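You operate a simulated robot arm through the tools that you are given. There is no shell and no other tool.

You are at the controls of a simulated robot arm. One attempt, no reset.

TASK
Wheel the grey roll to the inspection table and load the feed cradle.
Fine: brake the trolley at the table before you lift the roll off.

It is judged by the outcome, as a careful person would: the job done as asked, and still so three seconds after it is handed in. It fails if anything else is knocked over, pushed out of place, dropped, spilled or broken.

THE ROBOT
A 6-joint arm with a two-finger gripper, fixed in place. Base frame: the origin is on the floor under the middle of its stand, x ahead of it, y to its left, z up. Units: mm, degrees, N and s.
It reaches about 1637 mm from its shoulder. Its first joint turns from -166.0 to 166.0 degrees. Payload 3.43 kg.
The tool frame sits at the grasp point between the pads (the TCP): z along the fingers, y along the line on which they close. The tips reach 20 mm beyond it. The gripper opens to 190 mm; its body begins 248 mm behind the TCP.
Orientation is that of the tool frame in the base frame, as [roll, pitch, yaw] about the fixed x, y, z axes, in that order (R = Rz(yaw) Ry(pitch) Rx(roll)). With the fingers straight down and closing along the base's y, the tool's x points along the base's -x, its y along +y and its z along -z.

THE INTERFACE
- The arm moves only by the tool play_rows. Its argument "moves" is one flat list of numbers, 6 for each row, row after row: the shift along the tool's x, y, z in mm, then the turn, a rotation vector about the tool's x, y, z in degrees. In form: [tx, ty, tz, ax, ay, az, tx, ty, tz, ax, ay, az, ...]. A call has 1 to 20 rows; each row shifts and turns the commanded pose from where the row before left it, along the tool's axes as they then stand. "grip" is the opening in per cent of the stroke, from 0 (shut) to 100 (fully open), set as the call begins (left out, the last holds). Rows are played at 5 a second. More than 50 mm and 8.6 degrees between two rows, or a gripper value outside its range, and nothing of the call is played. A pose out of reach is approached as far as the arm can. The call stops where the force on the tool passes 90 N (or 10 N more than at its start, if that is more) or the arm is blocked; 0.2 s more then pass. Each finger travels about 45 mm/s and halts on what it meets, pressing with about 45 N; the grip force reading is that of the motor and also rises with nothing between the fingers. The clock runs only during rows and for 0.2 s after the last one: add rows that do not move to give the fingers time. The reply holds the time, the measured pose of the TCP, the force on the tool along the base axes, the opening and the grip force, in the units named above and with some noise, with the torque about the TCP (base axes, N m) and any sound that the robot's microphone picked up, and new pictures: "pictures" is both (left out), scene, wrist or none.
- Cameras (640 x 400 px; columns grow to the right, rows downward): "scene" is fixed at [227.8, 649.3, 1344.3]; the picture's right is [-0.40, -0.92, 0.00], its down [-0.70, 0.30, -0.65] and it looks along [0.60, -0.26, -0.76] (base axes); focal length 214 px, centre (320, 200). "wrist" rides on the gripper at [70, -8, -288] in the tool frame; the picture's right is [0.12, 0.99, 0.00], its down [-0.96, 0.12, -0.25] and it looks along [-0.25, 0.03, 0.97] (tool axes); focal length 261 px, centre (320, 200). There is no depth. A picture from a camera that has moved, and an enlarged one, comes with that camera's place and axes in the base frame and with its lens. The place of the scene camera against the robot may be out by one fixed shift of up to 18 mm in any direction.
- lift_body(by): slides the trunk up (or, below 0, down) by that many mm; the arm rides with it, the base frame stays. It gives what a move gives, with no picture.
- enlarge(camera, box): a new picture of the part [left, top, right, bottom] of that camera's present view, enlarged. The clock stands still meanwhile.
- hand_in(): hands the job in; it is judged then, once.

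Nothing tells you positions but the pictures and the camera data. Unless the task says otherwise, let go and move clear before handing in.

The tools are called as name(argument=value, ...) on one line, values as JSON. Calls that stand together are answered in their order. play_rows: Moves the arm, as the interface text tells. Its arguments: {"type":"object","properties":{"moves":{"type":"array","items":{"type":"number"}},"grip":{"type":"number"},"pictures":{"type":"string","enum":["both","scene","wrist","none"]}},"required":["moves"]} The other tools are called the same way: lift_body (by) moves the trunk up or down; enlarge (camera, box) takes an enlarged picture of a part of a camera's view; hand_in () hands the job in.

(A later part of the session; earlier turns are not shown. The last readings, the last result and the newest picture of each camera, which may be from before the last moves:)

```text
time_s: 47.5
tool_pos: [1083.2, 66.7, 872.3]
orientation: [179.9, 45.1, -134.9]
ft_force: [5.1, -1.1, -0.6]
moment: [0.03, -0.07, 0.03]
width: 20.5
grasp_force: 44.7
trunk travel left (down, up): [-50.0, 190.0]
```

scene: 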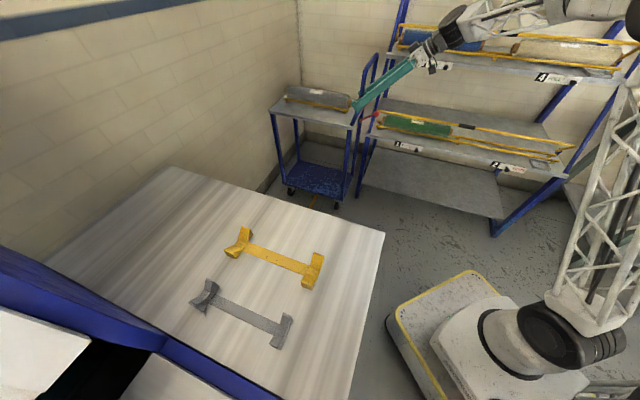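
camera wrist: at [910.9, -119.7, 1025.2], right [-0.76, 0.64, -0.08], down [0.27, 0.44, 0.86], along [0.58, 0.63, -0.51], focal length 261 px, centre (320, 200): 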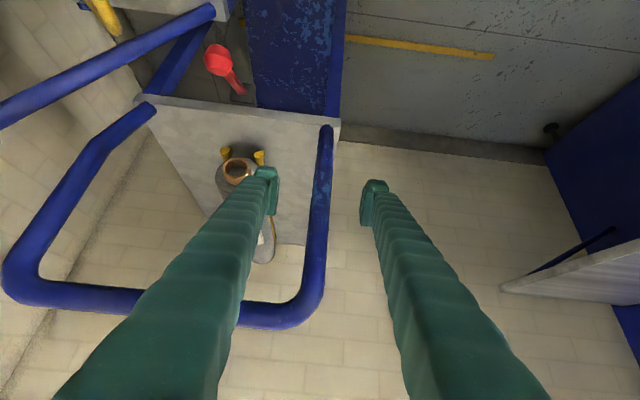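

play_rows(moves=[0, 2, 0, 0, 0, 0, 0, 4, 0, 0, 0, 0, 0, 6, 0, 0, 0, 0, 0, 6, 0, 0, 0, 0], pictures="both")

```text
time_s: 48.5
tool_pos: [1071.2, 79.5, 872.2]
orientation: [179.8, 45.1, -135.0]
ft_force: [0.8, -2.3, 5.7]
moment: [-0.03, 0.06, 0.02]
width: 20.6
grasp_force: 44.8
trunk travel left (down, up): [-50.0, 190.0]
camera wrist: at [896.9, -105.6, 1025.1], right [-0.76, 0.64, -0.08], down [0.27, 0.44, 0.86], along [0.58, 0.63, -0.51], focal length 261 px, centre (320, 200)
```

scene: 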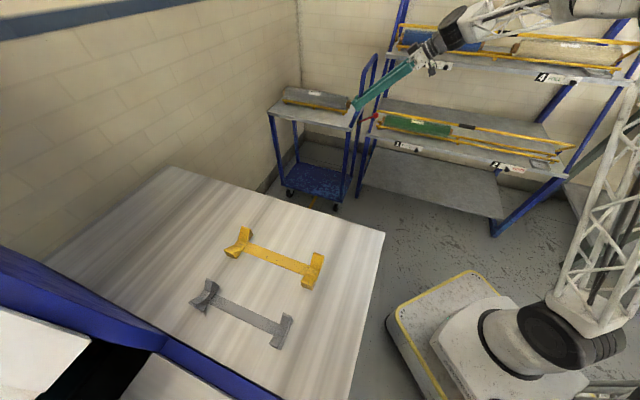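
wrist: 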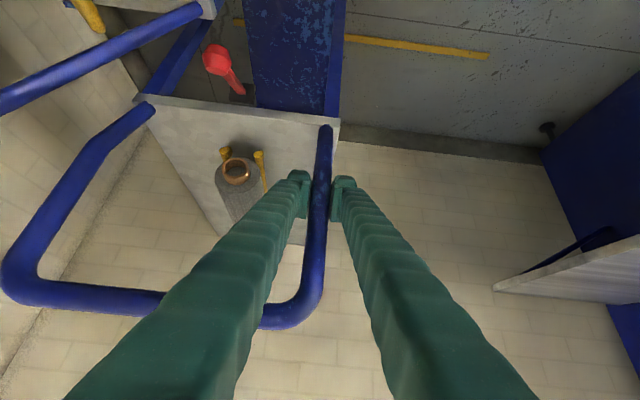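

The trolley rolls freely now. I'll pull it steadily toward the table with gentle ramps.

play_rows(moves=[0, 8, 0, 0, 0, 0, 0, 12, 0, 0, 0, 0, 0, 16, 0, 0, 0, 0, 0, 20, 0, 0, 0, 0, 0, 20, 0, 0, 0, 0, 0, 20, 0, 0, 0, 0, 0, 20, 0, 0, 0, 0, 0, 20, 0, 0, 0, 0, 0, 20, 0, 0, 0, 0, 0, 20, 0, 0, 0, 0, 0, 20, 0, 0, 0, 0, 0, 20, 0, 0, 0, 0, 0, 16, 0, 0, 0, 0, 0, 12, 0, 0, 0, 0, 0, 8, 0, 0, 0, 0, 0, 4, 0, 0, 0, 0], pictures="both")

```text
time_s: 51.9
tool_pos: [891.0, 263.1, 873.7]
orientation: [-180.0, 45.1, -134.9]
ft_force: [16.1, 10.6, -2.2]
moment: [0.28, -0.38, 0.02]
width: 20.7
grasp_force: 44.7
trunk travel left (down, up): [-50.0, 190.0]
camera wrist: at [716.8, 76.3, 1025.6], right [-0.76, 0.64, -0.08], down [0.27, 0.44, 0.86], along [0.59, 0.63, -0.51], focal length 261 px, centre (320, 200)
```

scene: 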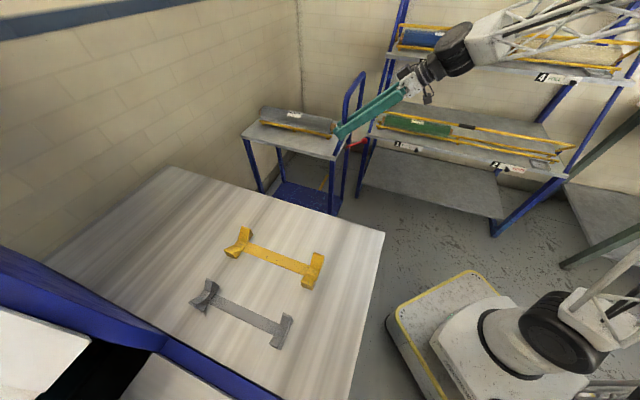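
wrist: 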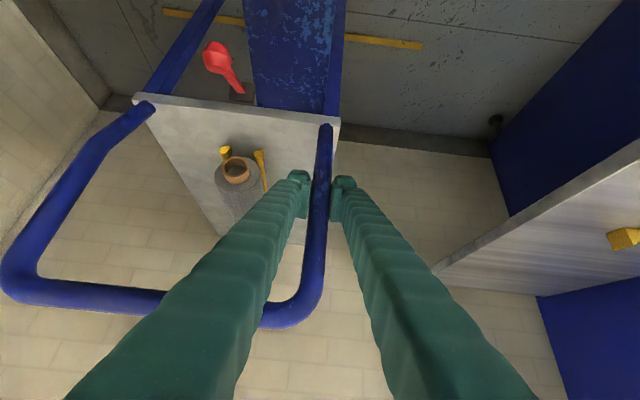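

It's tracking well and halfway there, with a slight sideways load that I'll trim as I continue.

play_rows(moves=[-0.5, 8, 0.5, 0, 0, 0, -0.5, 12, 0.5, 0, 0, 0, -0.5, 16, 0.5, 0, 0, 0, -0.3, 20, 0.3, 0, 0, 0, -0.3, 20, 0.3, 0, 0, 0, -0.3, 20, 0.3, 0, 0, 0, -0.3, 20, 0.3, 0, 0, 0, -0.3, 20, 0.3, 0, 0, 0, -0.3, 20, 0.3, 0, 0, 0, -0.3, 20, 0.3, 0, 0, 0, -0.3, 16, 0.3, 0, 0, 0, -0.2, 12, 0.2, 0, 0, 0, -0.1, 8, 0.1, 0, 0, 0, 0, 4, 0, 0, 0, 0], pictures="both")

```text
time_s: 54.9
tool_pos: [740.4, 419.4, 872.0]
orientation: [179.9, 44.9, -134.8]
ft_force: [-0.5, -3.8, -5.0]
moment: [-0.04, 0.01, 0.03]
width: 19.4
grasp_force: 45.3
trunk travel left (down, up): [-50.0, 190.0]
camera wrist: at [566.9, 232.1, 1024.6], right [-0.76, 0.64, -0.08], down [0.27, 0.44, 0.86], along [0.58, 0.63, -0.51], focal length 261 px, centre (320, 200)
```

scene: 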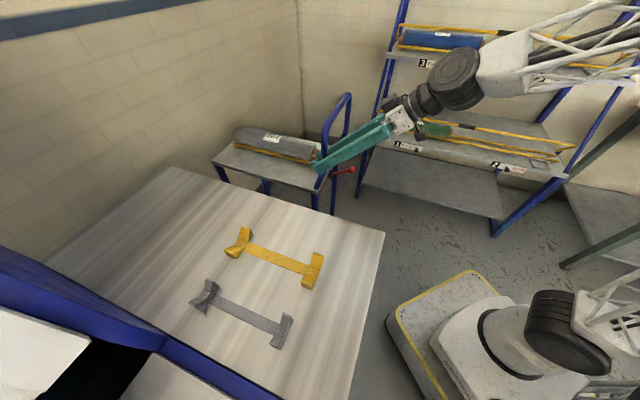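
wrist: 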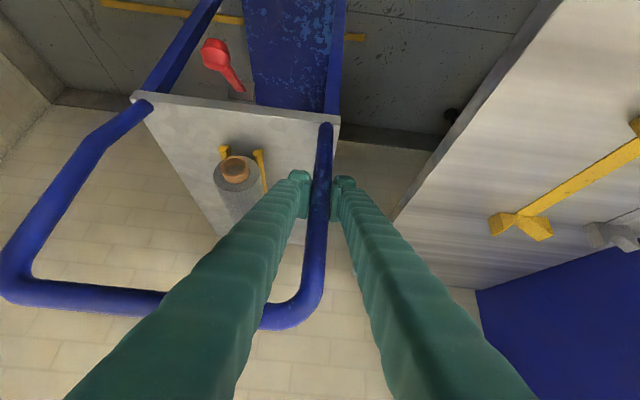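

enlarge(camera="wrist", box=[340, 0, 600, 230])

enlarge(camera="scene", box=[150, 100, 390, 250])

```text
1.74 times, centred on (470, 115) of wrist
camera zoom: at [566.9, 232.1, 1024.6], right [-0.76, 0.64, -0.08], down [0.27, 0.44, 0.86], along [0.58, 0.63, -0.51], focal length 453 px, centre (59, 348)
```

zoom: 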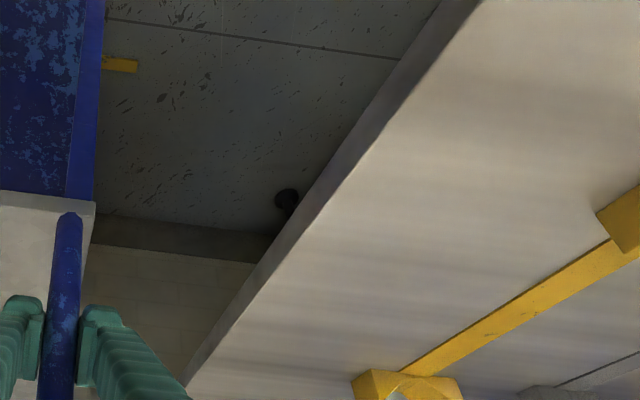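

```text
2.67 times, centred on (270, 175) of scene
camera zoom: at [227.8, 649.3, 1344.3], right [-0.4, -0.92, 0.0], down [-0.7, 0.3, -0.65], along [0.6, -0.26, -0.76], focal length 572 px, centre (453, 267)
```

zoom: 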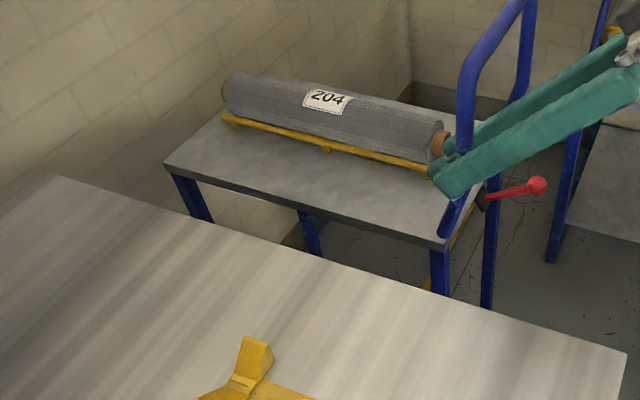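

The slab's front edge is about 138 mm from the table edge (b≈73). I'll bring it slowly to within about 25 mm.

play_rows(moves=[-0.1, 8, 0.1, 0, 0, 0, -0.1, 12, 0.1, 0, 0, 0, -0.1, 15, 0.1, 0, 0, 0, -0.1, 15, 0.1, 0, 0, 0, -0.1, 15, 0.1, 0, 0, 0, -0.1, 12, 0.1, 0, 0, 0, -0.1, 9, 0.1, 0, 0, 0, -0.1, 7, 0.1, 0, 0, 0, 0, 5, 0, 0, 0, 0, 0, 3, 0, 0, 0, 0, 0, 0, 0, 0, 0, 0], pictures="both")

enlarge(camera="scene", box=[150, 120, 390, 270])

```text
time_s: 56.3
tool_pos: [699.4, 464.4, 872.4]
orientation: [-179.7, 45.5, -135.3]
ft_force: [58.4, -87.8, -13.6]
moment: [2.42, 0.49, 0.63]
width: 26.0
grasp_force: 46.3
trunk travel left (down, up): [-50.0, 190.0]
stopped in row 7: the force on the tool passed its limit at 97 N (the readings are from after the stop); the commanded pose is now the measured one
camera wrist: at [520.8, 280.1, 1024.2], right [-0.75, 0.65, -0.09], down [0.27, 0.43, 0.86], along [0.6, 0.62, -0.5], focal length 261 px, centre (320, 200)
```

scene: 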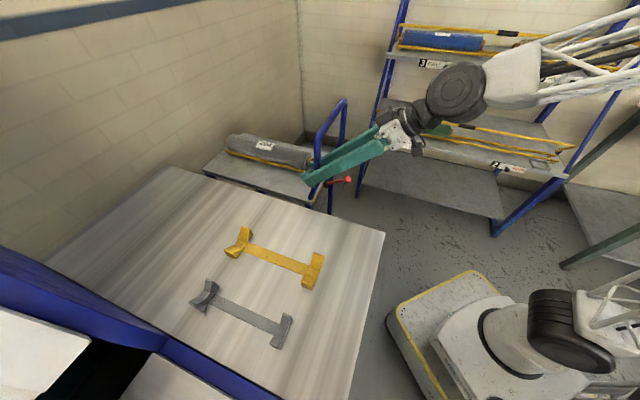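
wrist: 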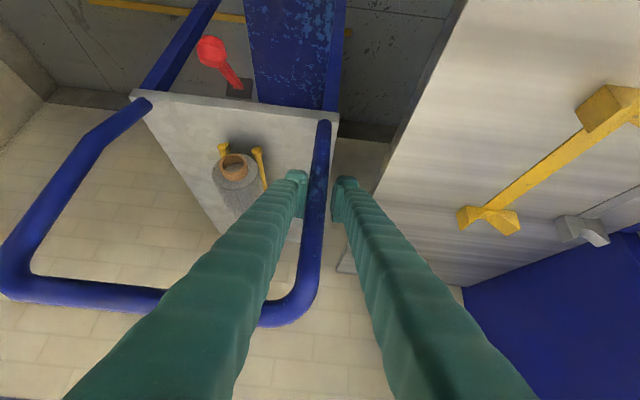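

```text
2.67 times, centred on (270, 195) of scene
camera zoom: at [227.8, 649.3, 1344.3], right [-0.4, -0.92, 0.0], down [-0.7, 0.3, -0.65], along [0.6, -0.26, -0.76], focal length 572 px, centre (453, 213)
```

zoom: 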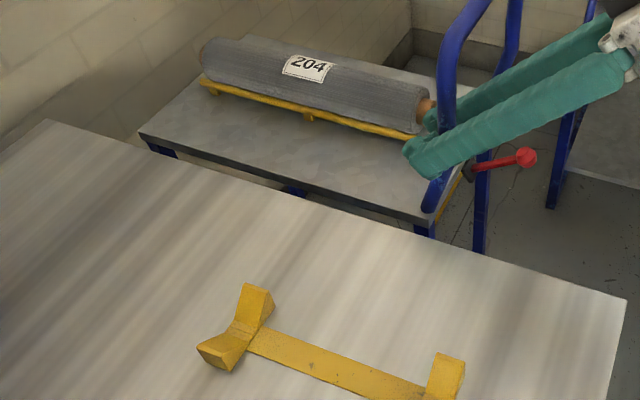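

The trolley met a firm stop about 77 mm short of the table edge, after some 550 mm of travel. It looks like its docking stop. I'll relax the pull and check.

play_rows(moves=[0, 0, 0, 0, 0, 0, 0, -3, 0, 0, 0, 0, 0, 0, 0, 0, 0, 0], pictures="none")

```text
time_s: 57.1
tool_pos: [695.5, 467.8, 873.4]
orientation: [-179.8, 45.4, -135.0]
ft_force: [52.9, -91.5, -16.4]
moment: [2.36, 1.1, 0.65]
width: 33.1
grasp_force: 44.4
trunk travel left (down, up): [-50.0, 190.0]
```

play_rows(moves=[0, -4, 0, 0, 0, 0, 0, -4, 0, 0, 0, 0, 0, 0, 0, 0, 0, 0], pictures="both")

```text
time_s: 57.9
tool_pos: [703.1, 461.7, 874.6]
orientation: [-179.7, 45.5, -134.9]
ft_force: [53.7, -75.6, -16.7]
moment: [0.23, -0.13, 0.92]
width: 17.9
grasp_force: 45.4
trunk travel left (down, up): [-50.0, 190.0]
camera wrist: at [526.4, 277.1, 1025.2], right [-0.76, 0.64, -0.09], down [0.27, 0.44, 0.86], along [0.59, 0.63, -0.5], focal length 261 px, centre (320, 200)
```

scene: 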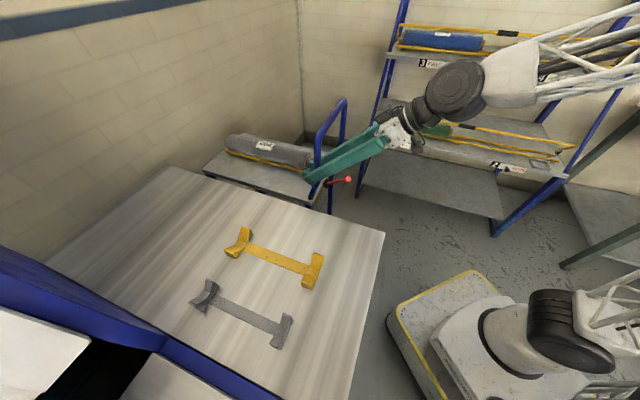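
wrist: 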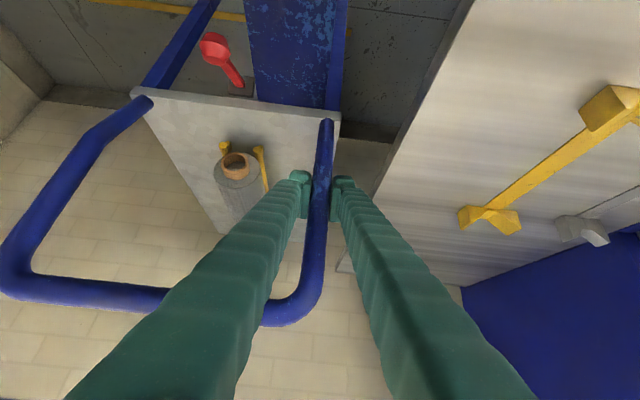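

play_rows(moves=[0, -4, 0, 0, 0, 0, 0, -4, 0, 0, 0, 0, 0, 0, 0, 0, 0, 0], pictures="none")

```text
time_s: 58.7
tool_pos: [703.6, 462.4, 873.2]
orientation: [-179.8, 45.4, -134.5]
ft_force: [16.1, -18.9, -4.1]
moment: [0.45, 0.01, 0.36]
width: 17.9
grasp_force: 44.8
trunk travel left (down, up): [-50.0, 190.0]
```

enlarge(camera="wrist", box=[230, 0, 480, 150])

enlarge(camera="scene", box=[280, 130, 380, 230])

```text
2.56 times, centred on (355, 75) of wrist
camera zoom: at [528.2, 275.7, 1025.6], right [-0.76, 0.64, -0.09], down [0.27, 0.44, 0.86], along [0.59, 0.63, -0.51], focal length 667 px, centre (230, 520)
```

zoom: 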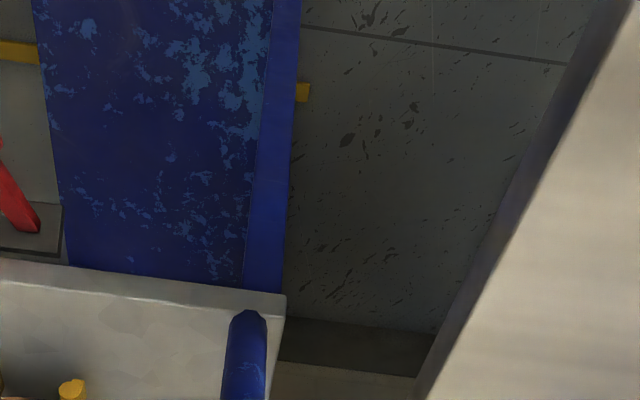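

```text
4.00 times, centred on (330, 180) of scene
camera zoom: at [227.8, 649.3, 1344.3], right [-0.4, -0.92, 0.0], down [-0.7, 0.3, -0.65], along [0.6, -0.26, -0.76], focal length 858 px, centre (280, 280)
```

zoom: 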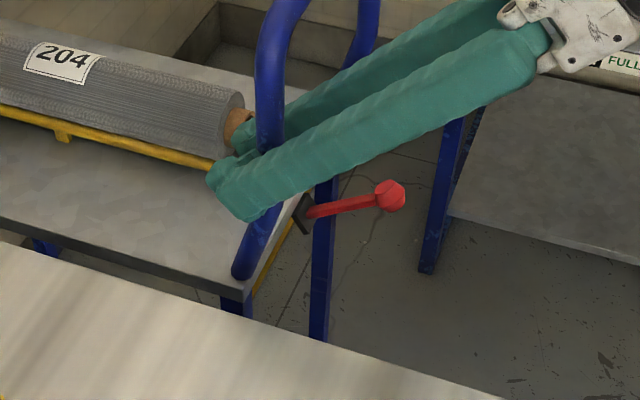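

The floor ahead is clear and the yellow line's end is right at the trolley's front, so this is its docking position. I'll ease off, release the post and back away.

play_rows(grip=50, moves=[0, -2, 0, 0, 0, 0, 0, 0, 0, 0, 0, 0, 0, 0, 0, 0, 0, 0, 0, 0, 0, 0, 0, 0, 0, 0, 0, 0, 0, 0, 0, 0, -30, 0, 0, 0, 0, 0, -40, 0, 0, 0, 0, 0, -40, 0, 0, 0, 0, 0, -20, 0, 0, 0], pictures="both")

```text
time_s: 60.7
tool_pos: [640.3, 391.8, 963.8]
orientation: [-179.7, 45.3, -134.6]
ft_force: [0.6, 0.6, -0.1]
moment: [0.0, 0.02, 0.04]
width: 94.8
grasp_force: 0.1
trunk travel left (down, up): [-50.0, 190.0]
camera wrist: at [465.5, 207.1, 1115.2], right [-0.76, 0.64, -0.09], down [0.27, 0.44, 0.86], along [0.59, 0.63, -0.51], focal length 261 px, centre (320, 200)
```

scene: 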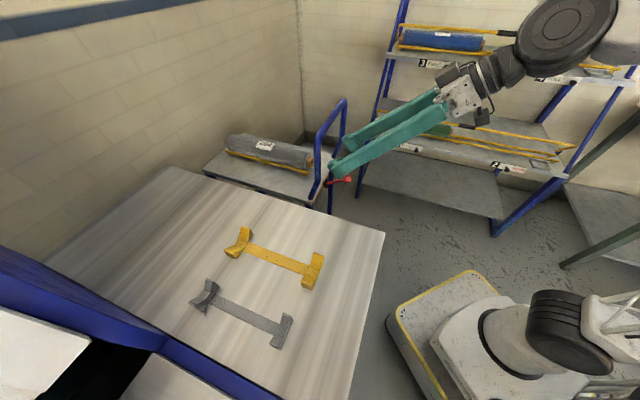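
wrist: 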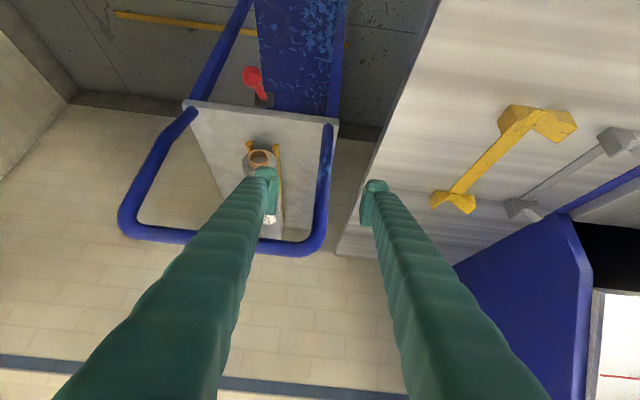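

play_rows(grip=0, moves=[0, -30, 0, 0, 0, 0, 0, -30, 0, 0, 0, 0, 0, -30, 0, 0, 0, 0, 0, -31, 0, 0, 0, 0, 0, 0, 0, 0, 0, 0, 0, 0, 0, 0, 0, 0, 20, 0, 28, 0, 0, 0, 20, 0, 28, 0, 0, 0, 20, 0, 28, 0, 0, 0, 18, 0, 28, 0, 0, 0], pictures="both")

enlarge(camera="scene", box=[290, 110, 390, 210])

enlarge(camera="wrist", box=[250, 100, 390, 220])

```text
time_s: 62.9
tool_pos: [742.2, 322.2, 831.7]
orientation: [-179.4, 45.3, -134.6]
ft_force: [-0.5, 0.0, 0.6]
moment: [0.01, 0.0, -0.06]
width: 0.2
grasp_force: 34.1
trunk travel left (down, up): [-50.0, 190.0]
camera wrist: at [567.3, 138.2, 983.2], right [-0.76, 0.64, -0.09], down [0.27, 0.44, 0.86], along [0.59, 0.63, -0.51], focal length 261 px, centre (320, 200)
```

scene: 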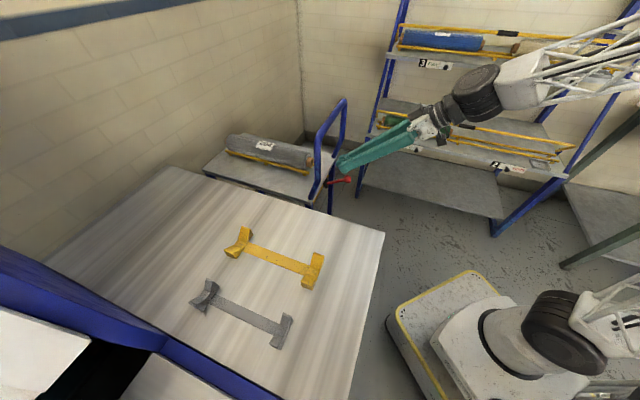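
wrist: 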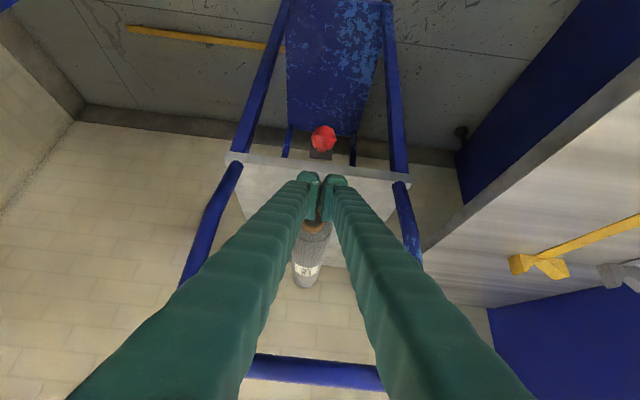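

```text
4.00 times, centred on (340, 160) of scene
camera zoom: at [227.8, 649.3, 1344.3], right [-0.4, -0.92, 0.0], down [-0.7, 0.3, -0.65], along [0.6, -0.26, -0.76], focal length 858 px, centre (240, 360)
```

zoom: 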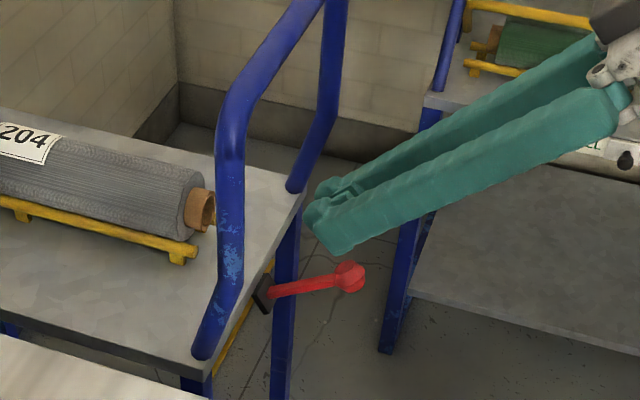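

```text
3.33 times, centred on (320, 160) of wrist
camera zoom: at [567.3, 138.2, 983.2], right [-0.76, 0.64, -0.09], down [0.27, 0.44, 0.86], along [0.59, 0.63, -0.51], focal length 869 px, centre (320, 333)
```

zoom: 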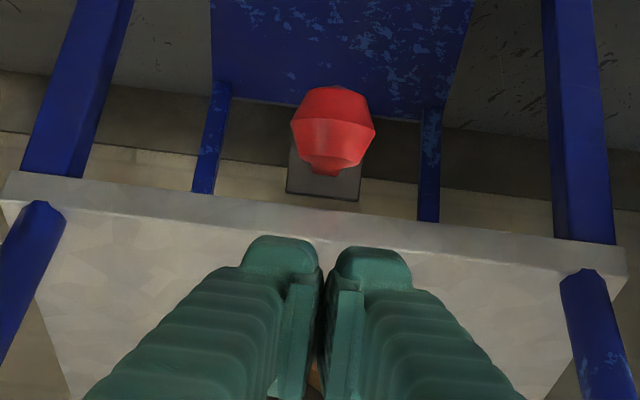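

The closed fingertips are right above the lever's ball. I'll press it down gradually.

play_rows(moves=[7, 0, 7, 0, 0, 0, 7, 0, 7, 0, 0, 0, 7, 0, 7, 0, 0, 0, 7, 0, 7, 0, 0, 0, 7, 0, 7, 0, 0, 0, 7, 0, 7, 0, 0, 0, 7, 0, 7, 0, 0, 0, 7, 0, 7, 0, 0, 0, 7, 0, 7, 0, 0, 0], pictures="wrist")

enlarge(camera="scene", box=[290, 110, 390, 210])

```text
time_s: 64.9
tool_pos: [745.2, 323.8, 741.3]
orientation: [-179.7, 45.4, -134.7]
ft_force: [0.4, 0.6, -0.2]
moment: [0.01, 0.01, -0.01]
width: 0.3
grasp_force: 34.1
trunk travel left (down, up): [-50.0, 190.0]
camera wrist: at [569.2, 139.0, 892.8], right [-0.76, 0.64, -0.09], down [0.27, 0.44, 0.86], along [0.59, 0.63, -0.51], focal length 261 px, centre (320, 200)
```

wrist: 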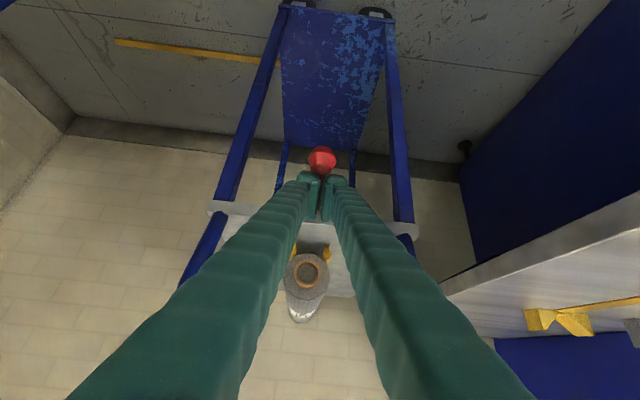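

```text
4.00 times, centred on (340, 160) of scene
camera zoom: at [227.8, 649.3, 1344.3], right [-0.4, -0.92, 0.0], down [-0.7, 0.3, -0.65], along [0.6, -0.26, -0.76], focal length 858 px, centre (240, 360)
```

zoom: 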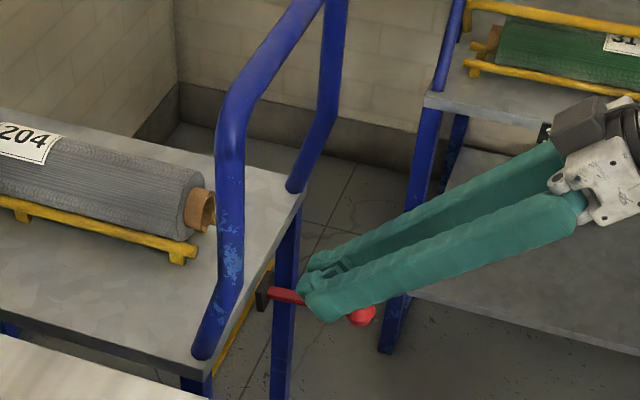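

The lever is past horizontal. I'll keep pressing until it meets its lower stop.

play_rows(moves=[5, 0, 5, 0, 0, 0, 5, 0, 5, 0, 0, 0, 5, 0, 5, 0, 0, 0], pictures="none")

enlarge(camera="scene", box=[290, 110, 390, 210])

enlarge(camera="wrist", box=[250, 100, 390, 220])

```text
time_s: 65.7
tool_pos: [744.5, 325.7, 720.8]
orientation: [-179.6, 45.5, -134.6]
ft_force: [-0.6, 0.3, -0.7]
moment: [-0.03, -0.02, -0.02]
width: 0.0
grasp_force: 34.3
trunk travel left (down, up): [-50.0, 190.0]
```

```text
4.00 times, centred on (340, 160) of scene
camera zoom: at [227.8, 649.3, 1344.3], right [-0.4, -0.92, 0.0], down [-0.7, 0.3, -0.65], along [0.6, -0.26, -0.76], focal length 858 px, centre (240, 360)
```

zoom: 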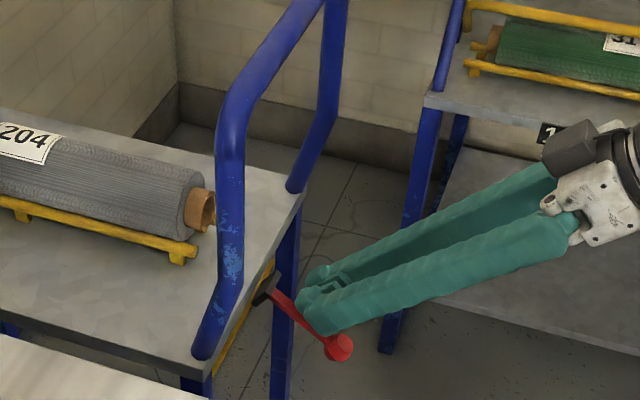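

```text
3.33 times, centred on (320, 160) of wrist
camera zoom: at [569.4, 139.1, 872.2], right [-0.76, 0.64, -0.09], down [0.27, 0.44, 0.86], along [0.59, 0.63, -0.51], focal length 869 px, centre (320, 333)
```

zoom: 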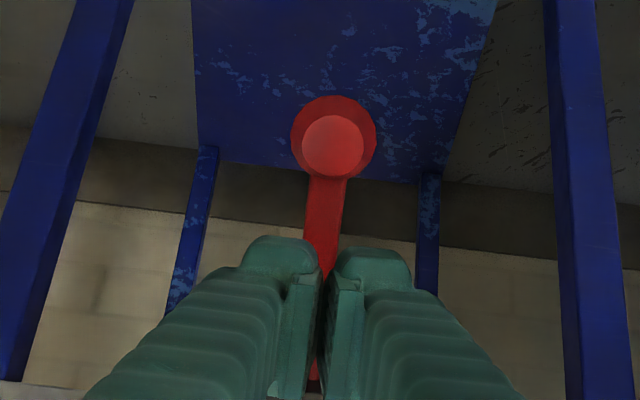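

play_rows(moves=[5, 0, 5, 0, 0, 0, 5, 0, 5, 0, 0, 0, 3, 0, 3, 0, 0, 0], pictures="none")

enlarge(camera="scene", box=[290, 110, 390, 210])

```text
time_s: 66.5
tool_pos: [744.0, 324.3, 702.5]
orientation: [-179.7, 45.5, -134.7]
ft_force: [1.4, 0.1, 0.4]
moment: [0.0, -0.02, 0.0]
width: 0.0
grasp_force: 34.0
trunk travel left (down, up): [-50.0, 190.0]
```

```text
4.00 times, centred on (340, 160) of scene
camera zoom: at [227.8, 649.3, 1344.3], right [-0.4, -0.92, 0.0], down [-0.7, 0.3, -0.65], along [0.6, -0.26, -0.76], focal length 858 px, centre (240, 360)
```

zoom: 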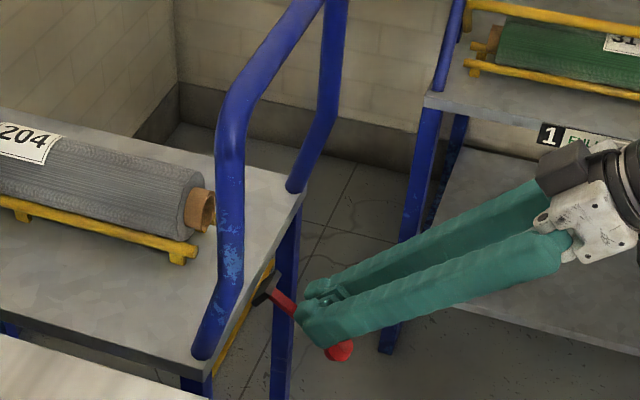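

play_rows(moves=[3, 0, 3, 0, 0, 0, 3, 0, 3, 0, 0, 0], pictures="none")

```text
time_s: 67.1
tool_pos: [744.3, 323.9, 693.9]
orientation: [-179.6, 45.5, -134.6]
ft_force: [0.4, 0.9, 0.2]
moment: [-0.02, 0.02, -0.03]
width: 0.0
grasp_force: 34.4
trunk travel left (down, up): [-50.0, 190.0]
```

play_rows(moves=[3, 0, 3, 0, 0, 0, 3, 0, 3, 0, 0, 0], pictures="none")

enlarge(camera="scene", box=[290, 110, 390, 210])

enlarge(camera="wrist", box=[250, 100, 390, 220])

```text
time_s: 67.7
tool_pos: [746.2, 323.6, 690.4]
orientation: [-179.3, 45.7, -134.6]
ft_force: [-16.4, -16.2, 59.0]
moment: [-0.59, -0.21, -0.13]
width: 0.0
grasp_force: 34.8
trunk travel left (down, up): [-50.0, 190.0]
```

```text
4.00 times, centred on (340, 160) of scene
camera zoom: at [227.8, 649.3, 1344.3], right [-0.4, -0.92, 0.0], down [-0.7, 0.3, -0.65], along [0.6, -0.26, -0.76], focal length 858 px, centre (240, 360)
```

zoom: 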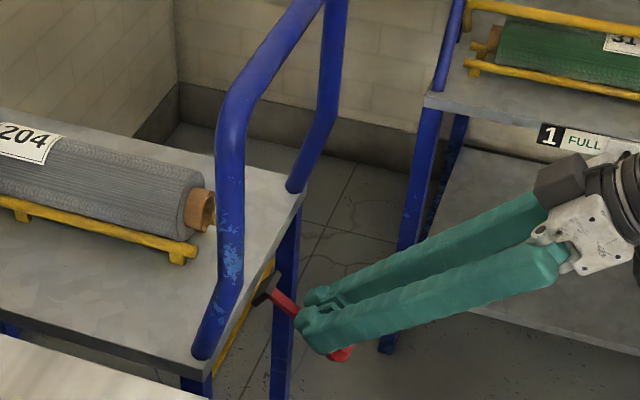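

```text
3.33 times, centred on (320, 160) of wrist
camera zoom: at [569.2, 138.2, 841.1], right [-0.76, 0.64, -0.09], down [0.26, 0.44, 0.86], along [0.59, 0.63, -0.5], focal length 869 px, centre (320, 333)
```

zoom: 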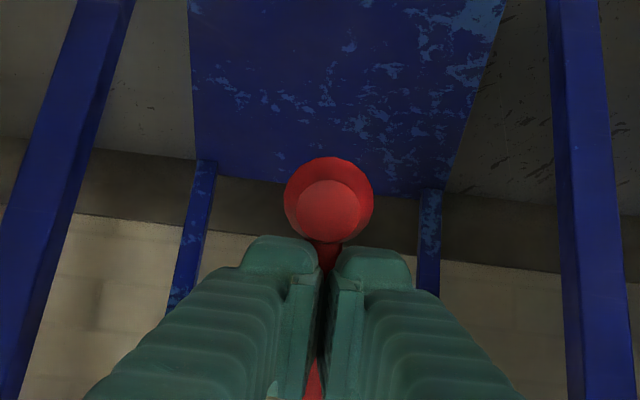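

The lever is hard against its lower stop (59 N), the same position that held the trolley before. I'll back away and straighten the gripper to vertical.

play_rows(moves=[-4, 0, -4, 0, 0, 0, -10, 0, -10, 0, 0, 0, 0, 0, -40, 0, 0, 0, 0, 0, -40, 0, 0, 0, 0, 0, -40, 0, 0, 0, 0, 0, -40, 0, 0, 0, 0, 0, -40, 0, 0, 0], pictures="both")

enlarge(camera="wrist", box=[220, 60, 420, 220])

enlarge(camera="scene", box=[290, 110, 390, 210])

```text
time_s: 69.3
tool_pos: [643.3, 226.2, 846.1]
orientation: [-179.5, 45.2, -134.7]
ft_force: [1.6, -0.2, -1.0]
moment: [0.06, 0.08, 0.06]
width: 0.0
grasp_force: 33.9
trunk travel left (down, up): [-50.0, 190.0]
camera wrist: at [468.0, 40.5, 998.6], right [-0.76, 0.64, -0.09], down [0.27, 0.44, 0.86], along [0.59, 0.63, -0.51], focal length 261 px, centre (320, 200)
```

scene: 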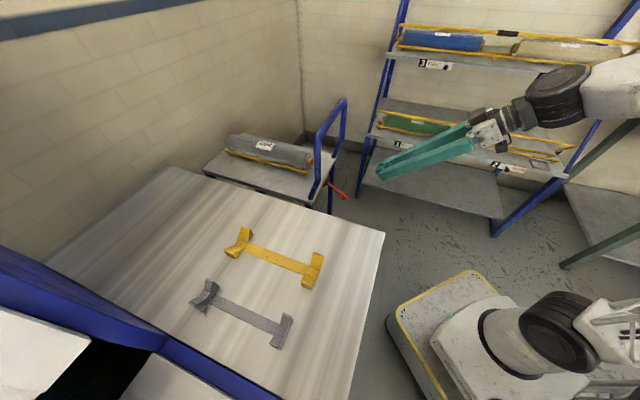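
wrist: 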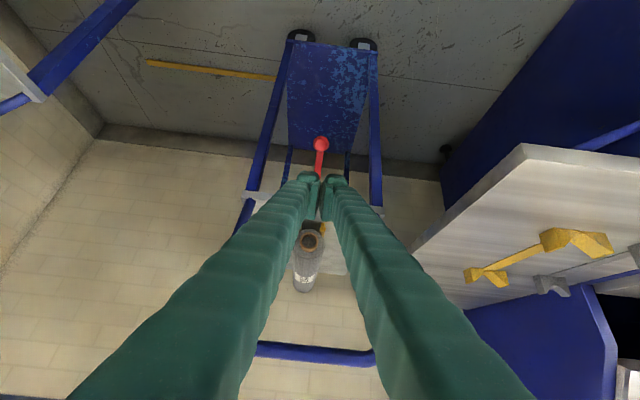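

```text
2.50 times, centred on (320, 140) of wrist
camera zoom: at [468.0, 40.5, 998.6], right [-0.76, 0.64, -0.09], down [0.27, 0.44, 0.86], along [0.59, 0.63, -0.51], focal length 652 px, centre (320, 350)
```

zoom: 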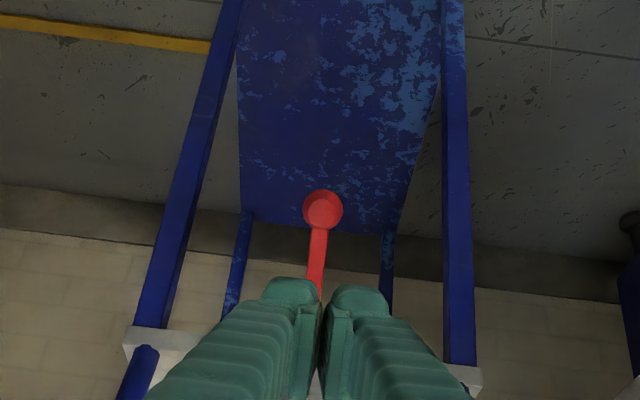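

```text
4.00 times, centred on (340, 160) of scene
camera zoom: at [227.8, 649.3, 1344.3], right [-0.4, -0.92, 0.0], down [-0.7, 0.3, -0.65], along [0.6, -0.26, -0.76], focal length 858 px, centre (240, 360)
```

zoom: 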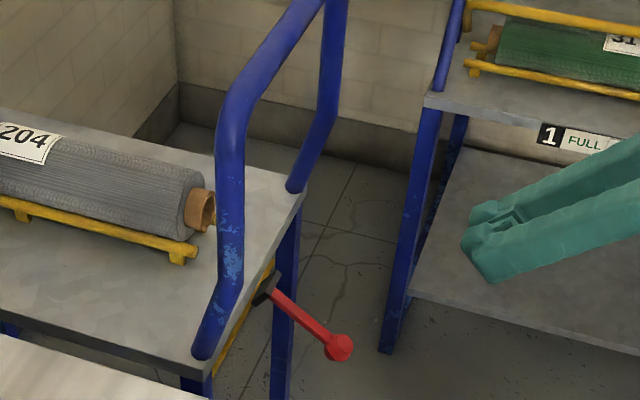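

The lever is fully down and the trolley is parked at the table. Now I'll bring the gripper vertical and raise the trunk back to get ready for the roll.

play_rows(grip=100, moves=[0, 0, 0, 0, 7.5, 0, 0, 0, 0, 0, 7.5, 0, 0, 0, 0, 0, 7.5, 0, 0, 0, 0, 0, 7.5, 0, 0, 0, 0, 0, 7.5, 0, 0, 0, 0, 0, 7.7, 0], pictures="none")

lift_body(by=140)

```text
time_s: 70.7
tool_pos: [642.5, 223.9, 847.3]
orientation: [-179.6, 0.2, -135.0]
ft_force: [-0.8, -0.5, 1.3]
moment: [0.12, -0.2, -0.01]
width: 124.0
grasp_force: 0.6
trunk travel left (down, up): [-50.0, 190.0]
```

```text
time_s: 72.4
tool_pos: [643.7, 224.2, 986.0]
orientation: [-179.6, 0.3, -134.9]
ft_force: [0.7, 1.5, -0.2]
moment: [0.01, 0.04, 0.03]
width: 190.0
grasp_force: 0.1
trunk travel left (down, up): [-190.0, 50.0]
```

play_rows(moves=[-12.3, 42.4, 0, 0, 0, 0, -12.3, 42.4, 0, 0, 0, 0, -12.3, 42.4, 0, 0, 0, 0, -12.3, 42.4, 0, 0, 0, 0, -12.3, 42.4, 0, 0, 0, 0, -12.3, 42.4, 0, 0, 0, 0, -12.3, 42.4, 0, 0, 0, 0, -40, 0, 0, 0, 0, 0, -40, 0, 0, 0, 0, 0, -40, 0, 0, 0, 0, 0, -40, 0, 0, 0, 0, 0, -40, 0, 0, 0, 0, 0, -40, 0, 0, 0, 0, 0, -40, 0, 0, 0, 0, 0, -40, 0, 0, 0, 0, 0, -40, 0, 0, 0, 0, 0], pictures="both")

```text
time_s: 75.8
tool_pos: [749.9, 748.9, 986.5]
orientation: [-179.8, 0.2, -134.9]
ft_force: [-0.2, -0.8, 0.8]
moment: [0.08, -0.11, -0.01]
width: 189.9
grasp_force: 0.0
trunk travel left (down, up): [-190.0, 50.0]
camera wrist: at [703.0, 693.6, 1274.4], right [-0.79, 0.62, -0.01], down [0.6, 0.76, 0.25], along [0.16, 0.19, -0.97], focal length 261 px, centre (320, 200)
```

scene: 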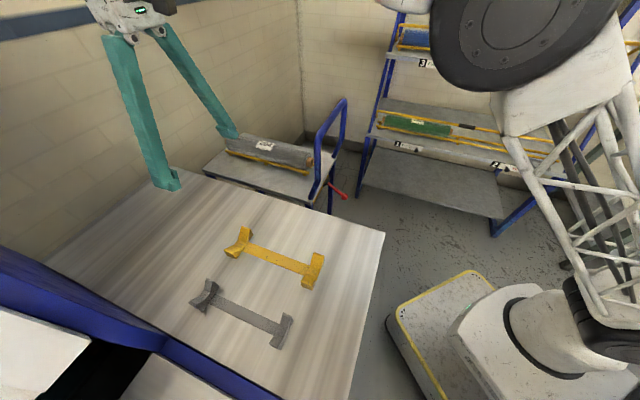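
wrist: 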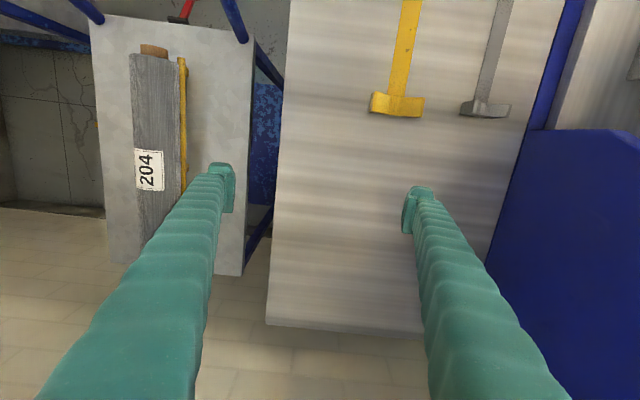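

play_rows(moves=[0, -36, 0, 0, 0, 0, 0, -36, 0, 0, 0, 0, 0, -36, 0, 0, 0, 0, 0, -36, 0, 0, 0, 0, 0, -36, 0, 0, 0, 0, 0, -36, 0, 0, 0, 0, 0, -36, 0, 0, 0, 0, 0, -36, 0, 0, 0, 0], pictures="both")

```text
time_s: 77.6
tool_pos: [951.4, 545.3, 985.5]
orientation: [-179.7, 0.1, -134.9]
ft_force: [-0.8, 0.5, 1.2]
moment: [-0.09, -0.04, 0.01]
width: 190.2
grasp_force: 0.0
trunk travel left (down, up): [-190.0, 50.0]
camera wrist: at [904.1, 490.2, 1272.8], right [-0.79, 0.62, -0.01], down [0.6, 0.76, 0.25], along [0.16, 0.19, -0.97], focal length 261 px, centre (320, 200)
```

scene: 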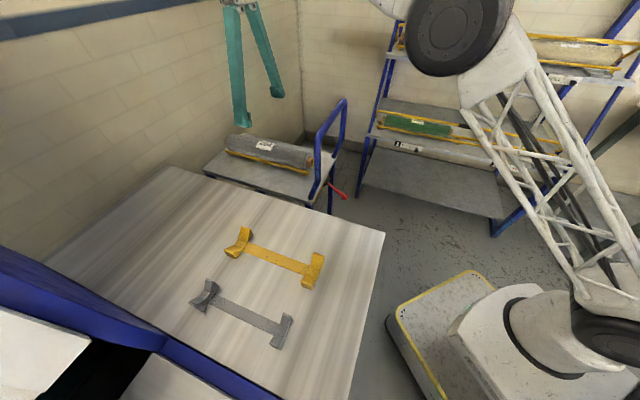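
wrist: 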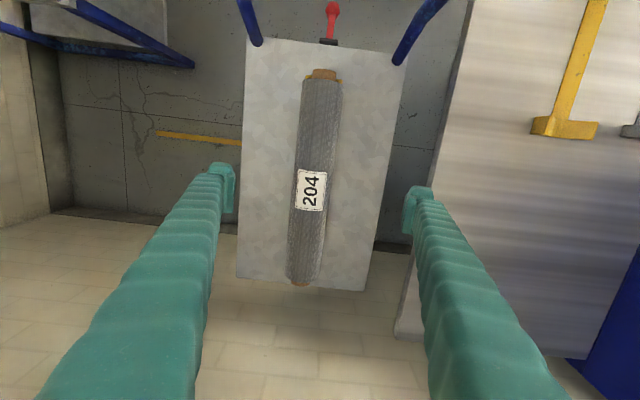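

enlarge(camera="wrist", box=[230, 40, 410, 300])

enlarge(camera="wrist", box=[270, 50, 370, 130])

enlarge(camera="wrist", box=[260, 220, 360, 300])

```text
1.54 times, centred on (320, 170) of wrist
camera zoom: at [904.1, 490.2, 1272.8], right [-0.79, 0.62, -0.01], down [0.6, 0.76, 0.25], along [0.16, 0.19, -0.97], focal length 401 px, centre (320, 246)
```

zoom: 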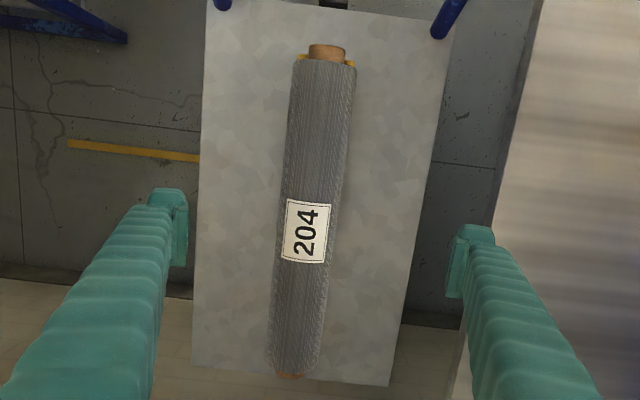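

```text
5.00 times, centred on (320, 90) of wrist
camera zoom: at [904.1, 490.2, 1272.8], right [-0.79, 0.62, -0.01], down [0.6, 0.76, 0.25], along [0.16, 0.19, -0.97], focal length 1303 px, centre (320, 750)
```

zoom: 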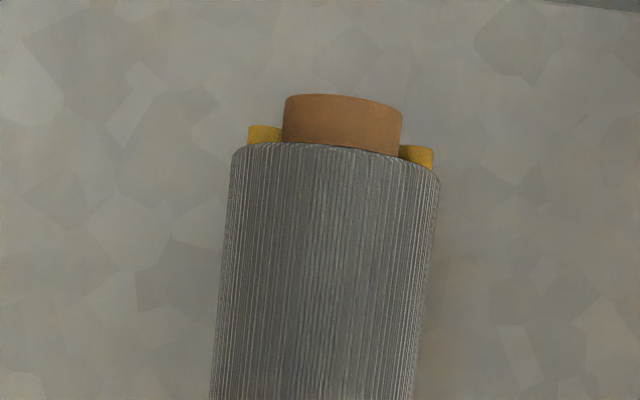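

```text
5.00 times, centred on (310, 260) of wrist
camera zoom: at [904.1, 490.2, 1272.8], right [-0.79, 0.62, -0.01], down [0.6, 0.76, 0.25], along [0.16, 0.19, -0.97], focal length 1303 px, centre (370, -100)
```

zoom: 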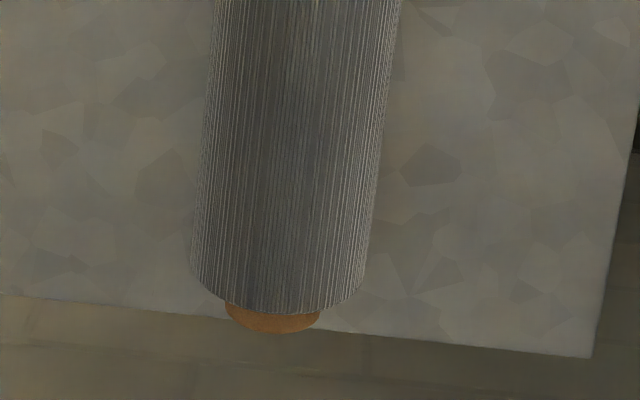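

I can see roll 204 lying on its rails, centred near a=1087, b=300, with its axis at about z=795 and a diameter of about 71 mm. I'll centre over it and descend partway to verify.

play_rows(moves=[-14.3, -6.2, 0, 0, 0, 0, -14.4, -6.2, 0, 0, 0, 0, 0, 0, 40, 0, 0, 0, 0, 0, 40, 0, 0, 0, 0, 0, 30, 0, 0, 0], pictures="both")

enlarge(camera="wrist", box=[220, 100, 420, 260])

enlarge(camera="scene", box=[190, 90, 350, 210])

```text
time_s: 78.8
tool_pos: [980.8, 559.7, 877.3]
orientation: [-179.7, 0.2, -134.9]
ft_force: [0.0, 0.3, 0.8]
moment: [-0.01, -0.08, 0.01]
width: 189.9
grasp_force: 0.1
trunk travel left (down, up): [-190.0, 50.0]
camera wrist: at [934.2, 503.5, 1164.4], right [-0.79, 0.62, -0.01], down [0.6, 0.76, 0.25], along [0.16, 0.19, -0.97], focal length 261 px, centre (320, 200)
```

scene: 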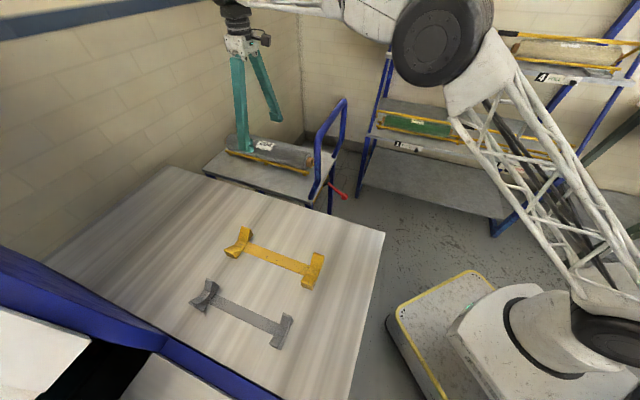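
wrist: 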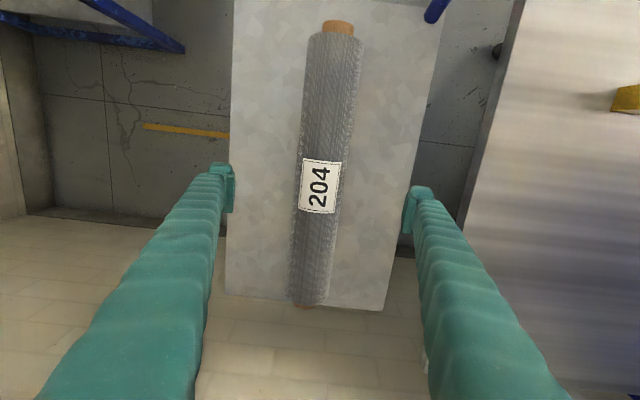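

```text
2.50 times, centred on (320, 180) of wrist
camera zoom: at [934.2, 503.5, 1164.4], right [-0.79, 0.62, -0.01], down [0.6, 0.76, 0.25], along [0.16, 0.19, -0.97], focal length 652 px, centre (320, 250)
```

zoom: 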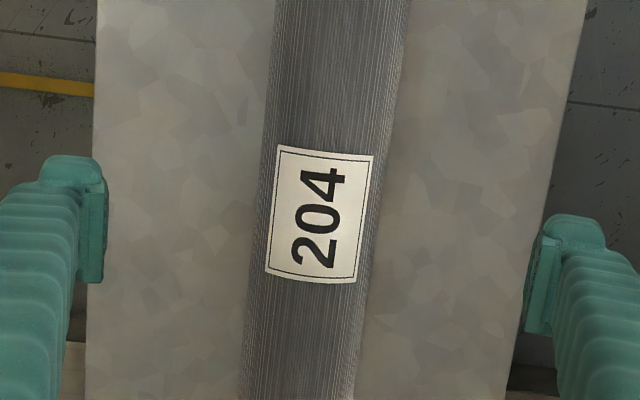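

```text
3.33 times, centred on (270, 150) of scene
camera zoom: at [227.8, 649.3, 1344.3], right [-0.4, -0.92, 0.0], down [-0.7, 0.3, -0.65], along [0.6, -0.26, -0.76], focal length 715 px, centre (487, 367)
```

zoom: 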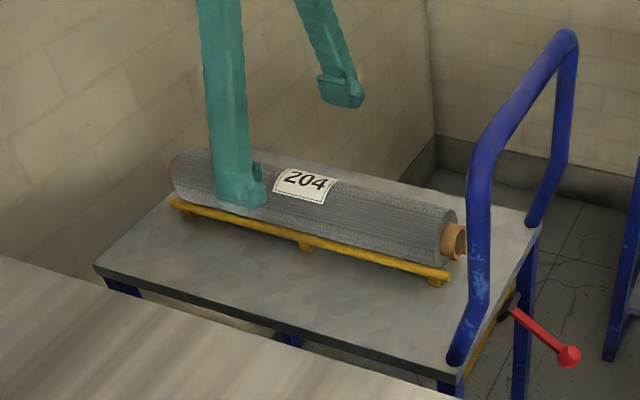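

Centred within about 2 mm. Descending to straddle the roll, then closing.

play_rows(moves=[0, -2, 30, 0, 0, 0, 0, 0, 25, 0, 0, 0, 0, 0, 18, 0, 0, 0, 0, 0, 9, 0, 0, 0], pictures="both")

enlarge(camera="scene", box=[190, 90, 350, 210])

enlarge(camera="wrist", box=[220, 100, 420, 260])

```text
time_s: 79.8
tool_pos: [983.8, 555.2, 796.3]
orientation: [-179.7, 0.2, -135.0]
ft_force: [-0.8, 0.9, 0.4]
moment: [0.02, -0.03, 0.0]
width: 189.9
grasp_force: 0.0
trunk travel left (down, up): [-190.0, 50.0]
camera wrist: at [937.7, 500.4, 1081.7], right [-0.79, 0.62, -0.01], down [0.6, 0.76, 0.25], along [0.16, 0.19, -0.97], focal length 261 px, centre (320, 200)
```

scene: 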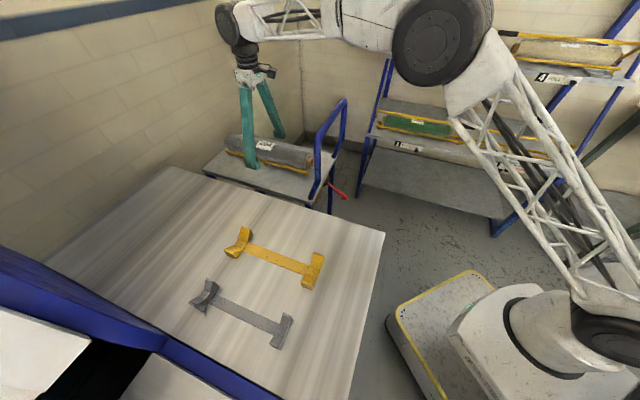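
wrist: 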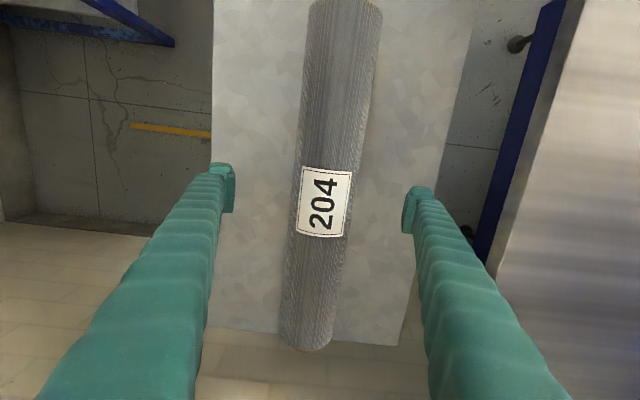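

```text
3.33 times, centred on (270, 150) of scene
camera zoom: at [227.8, 649.3, 1344.3], right [-0.4, -0.92, 0.0], down [-0.7, 0.3, -0.65], along [0.6, -0.26, -0.76], focal length 715 px, centre (487, 367)
```

zoom: 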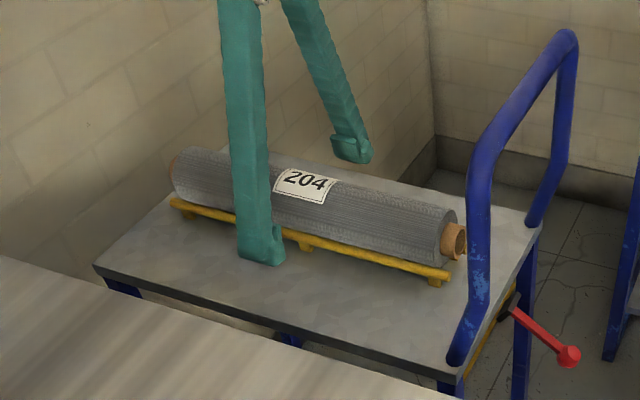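

```text
2.50 times, centred on (320, 180) of wrist
camera zoom: at [937.7, 500.4, 1081.7], right [-0.79, 0.62, -0.01], down [0.6, 0.76, 0.25], along [0.16, 0.19, -0.97], focal length 652 px, centre (320, 250)
```

zoom: 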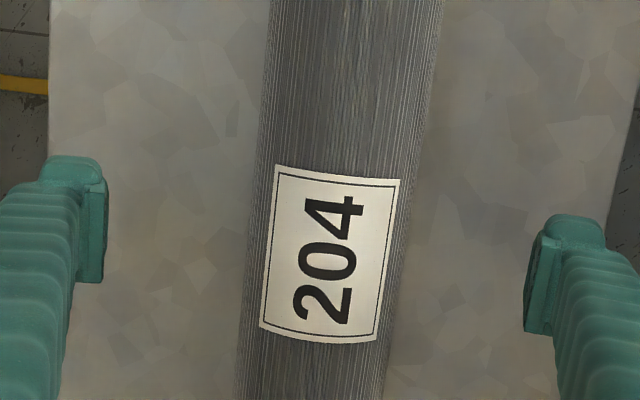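

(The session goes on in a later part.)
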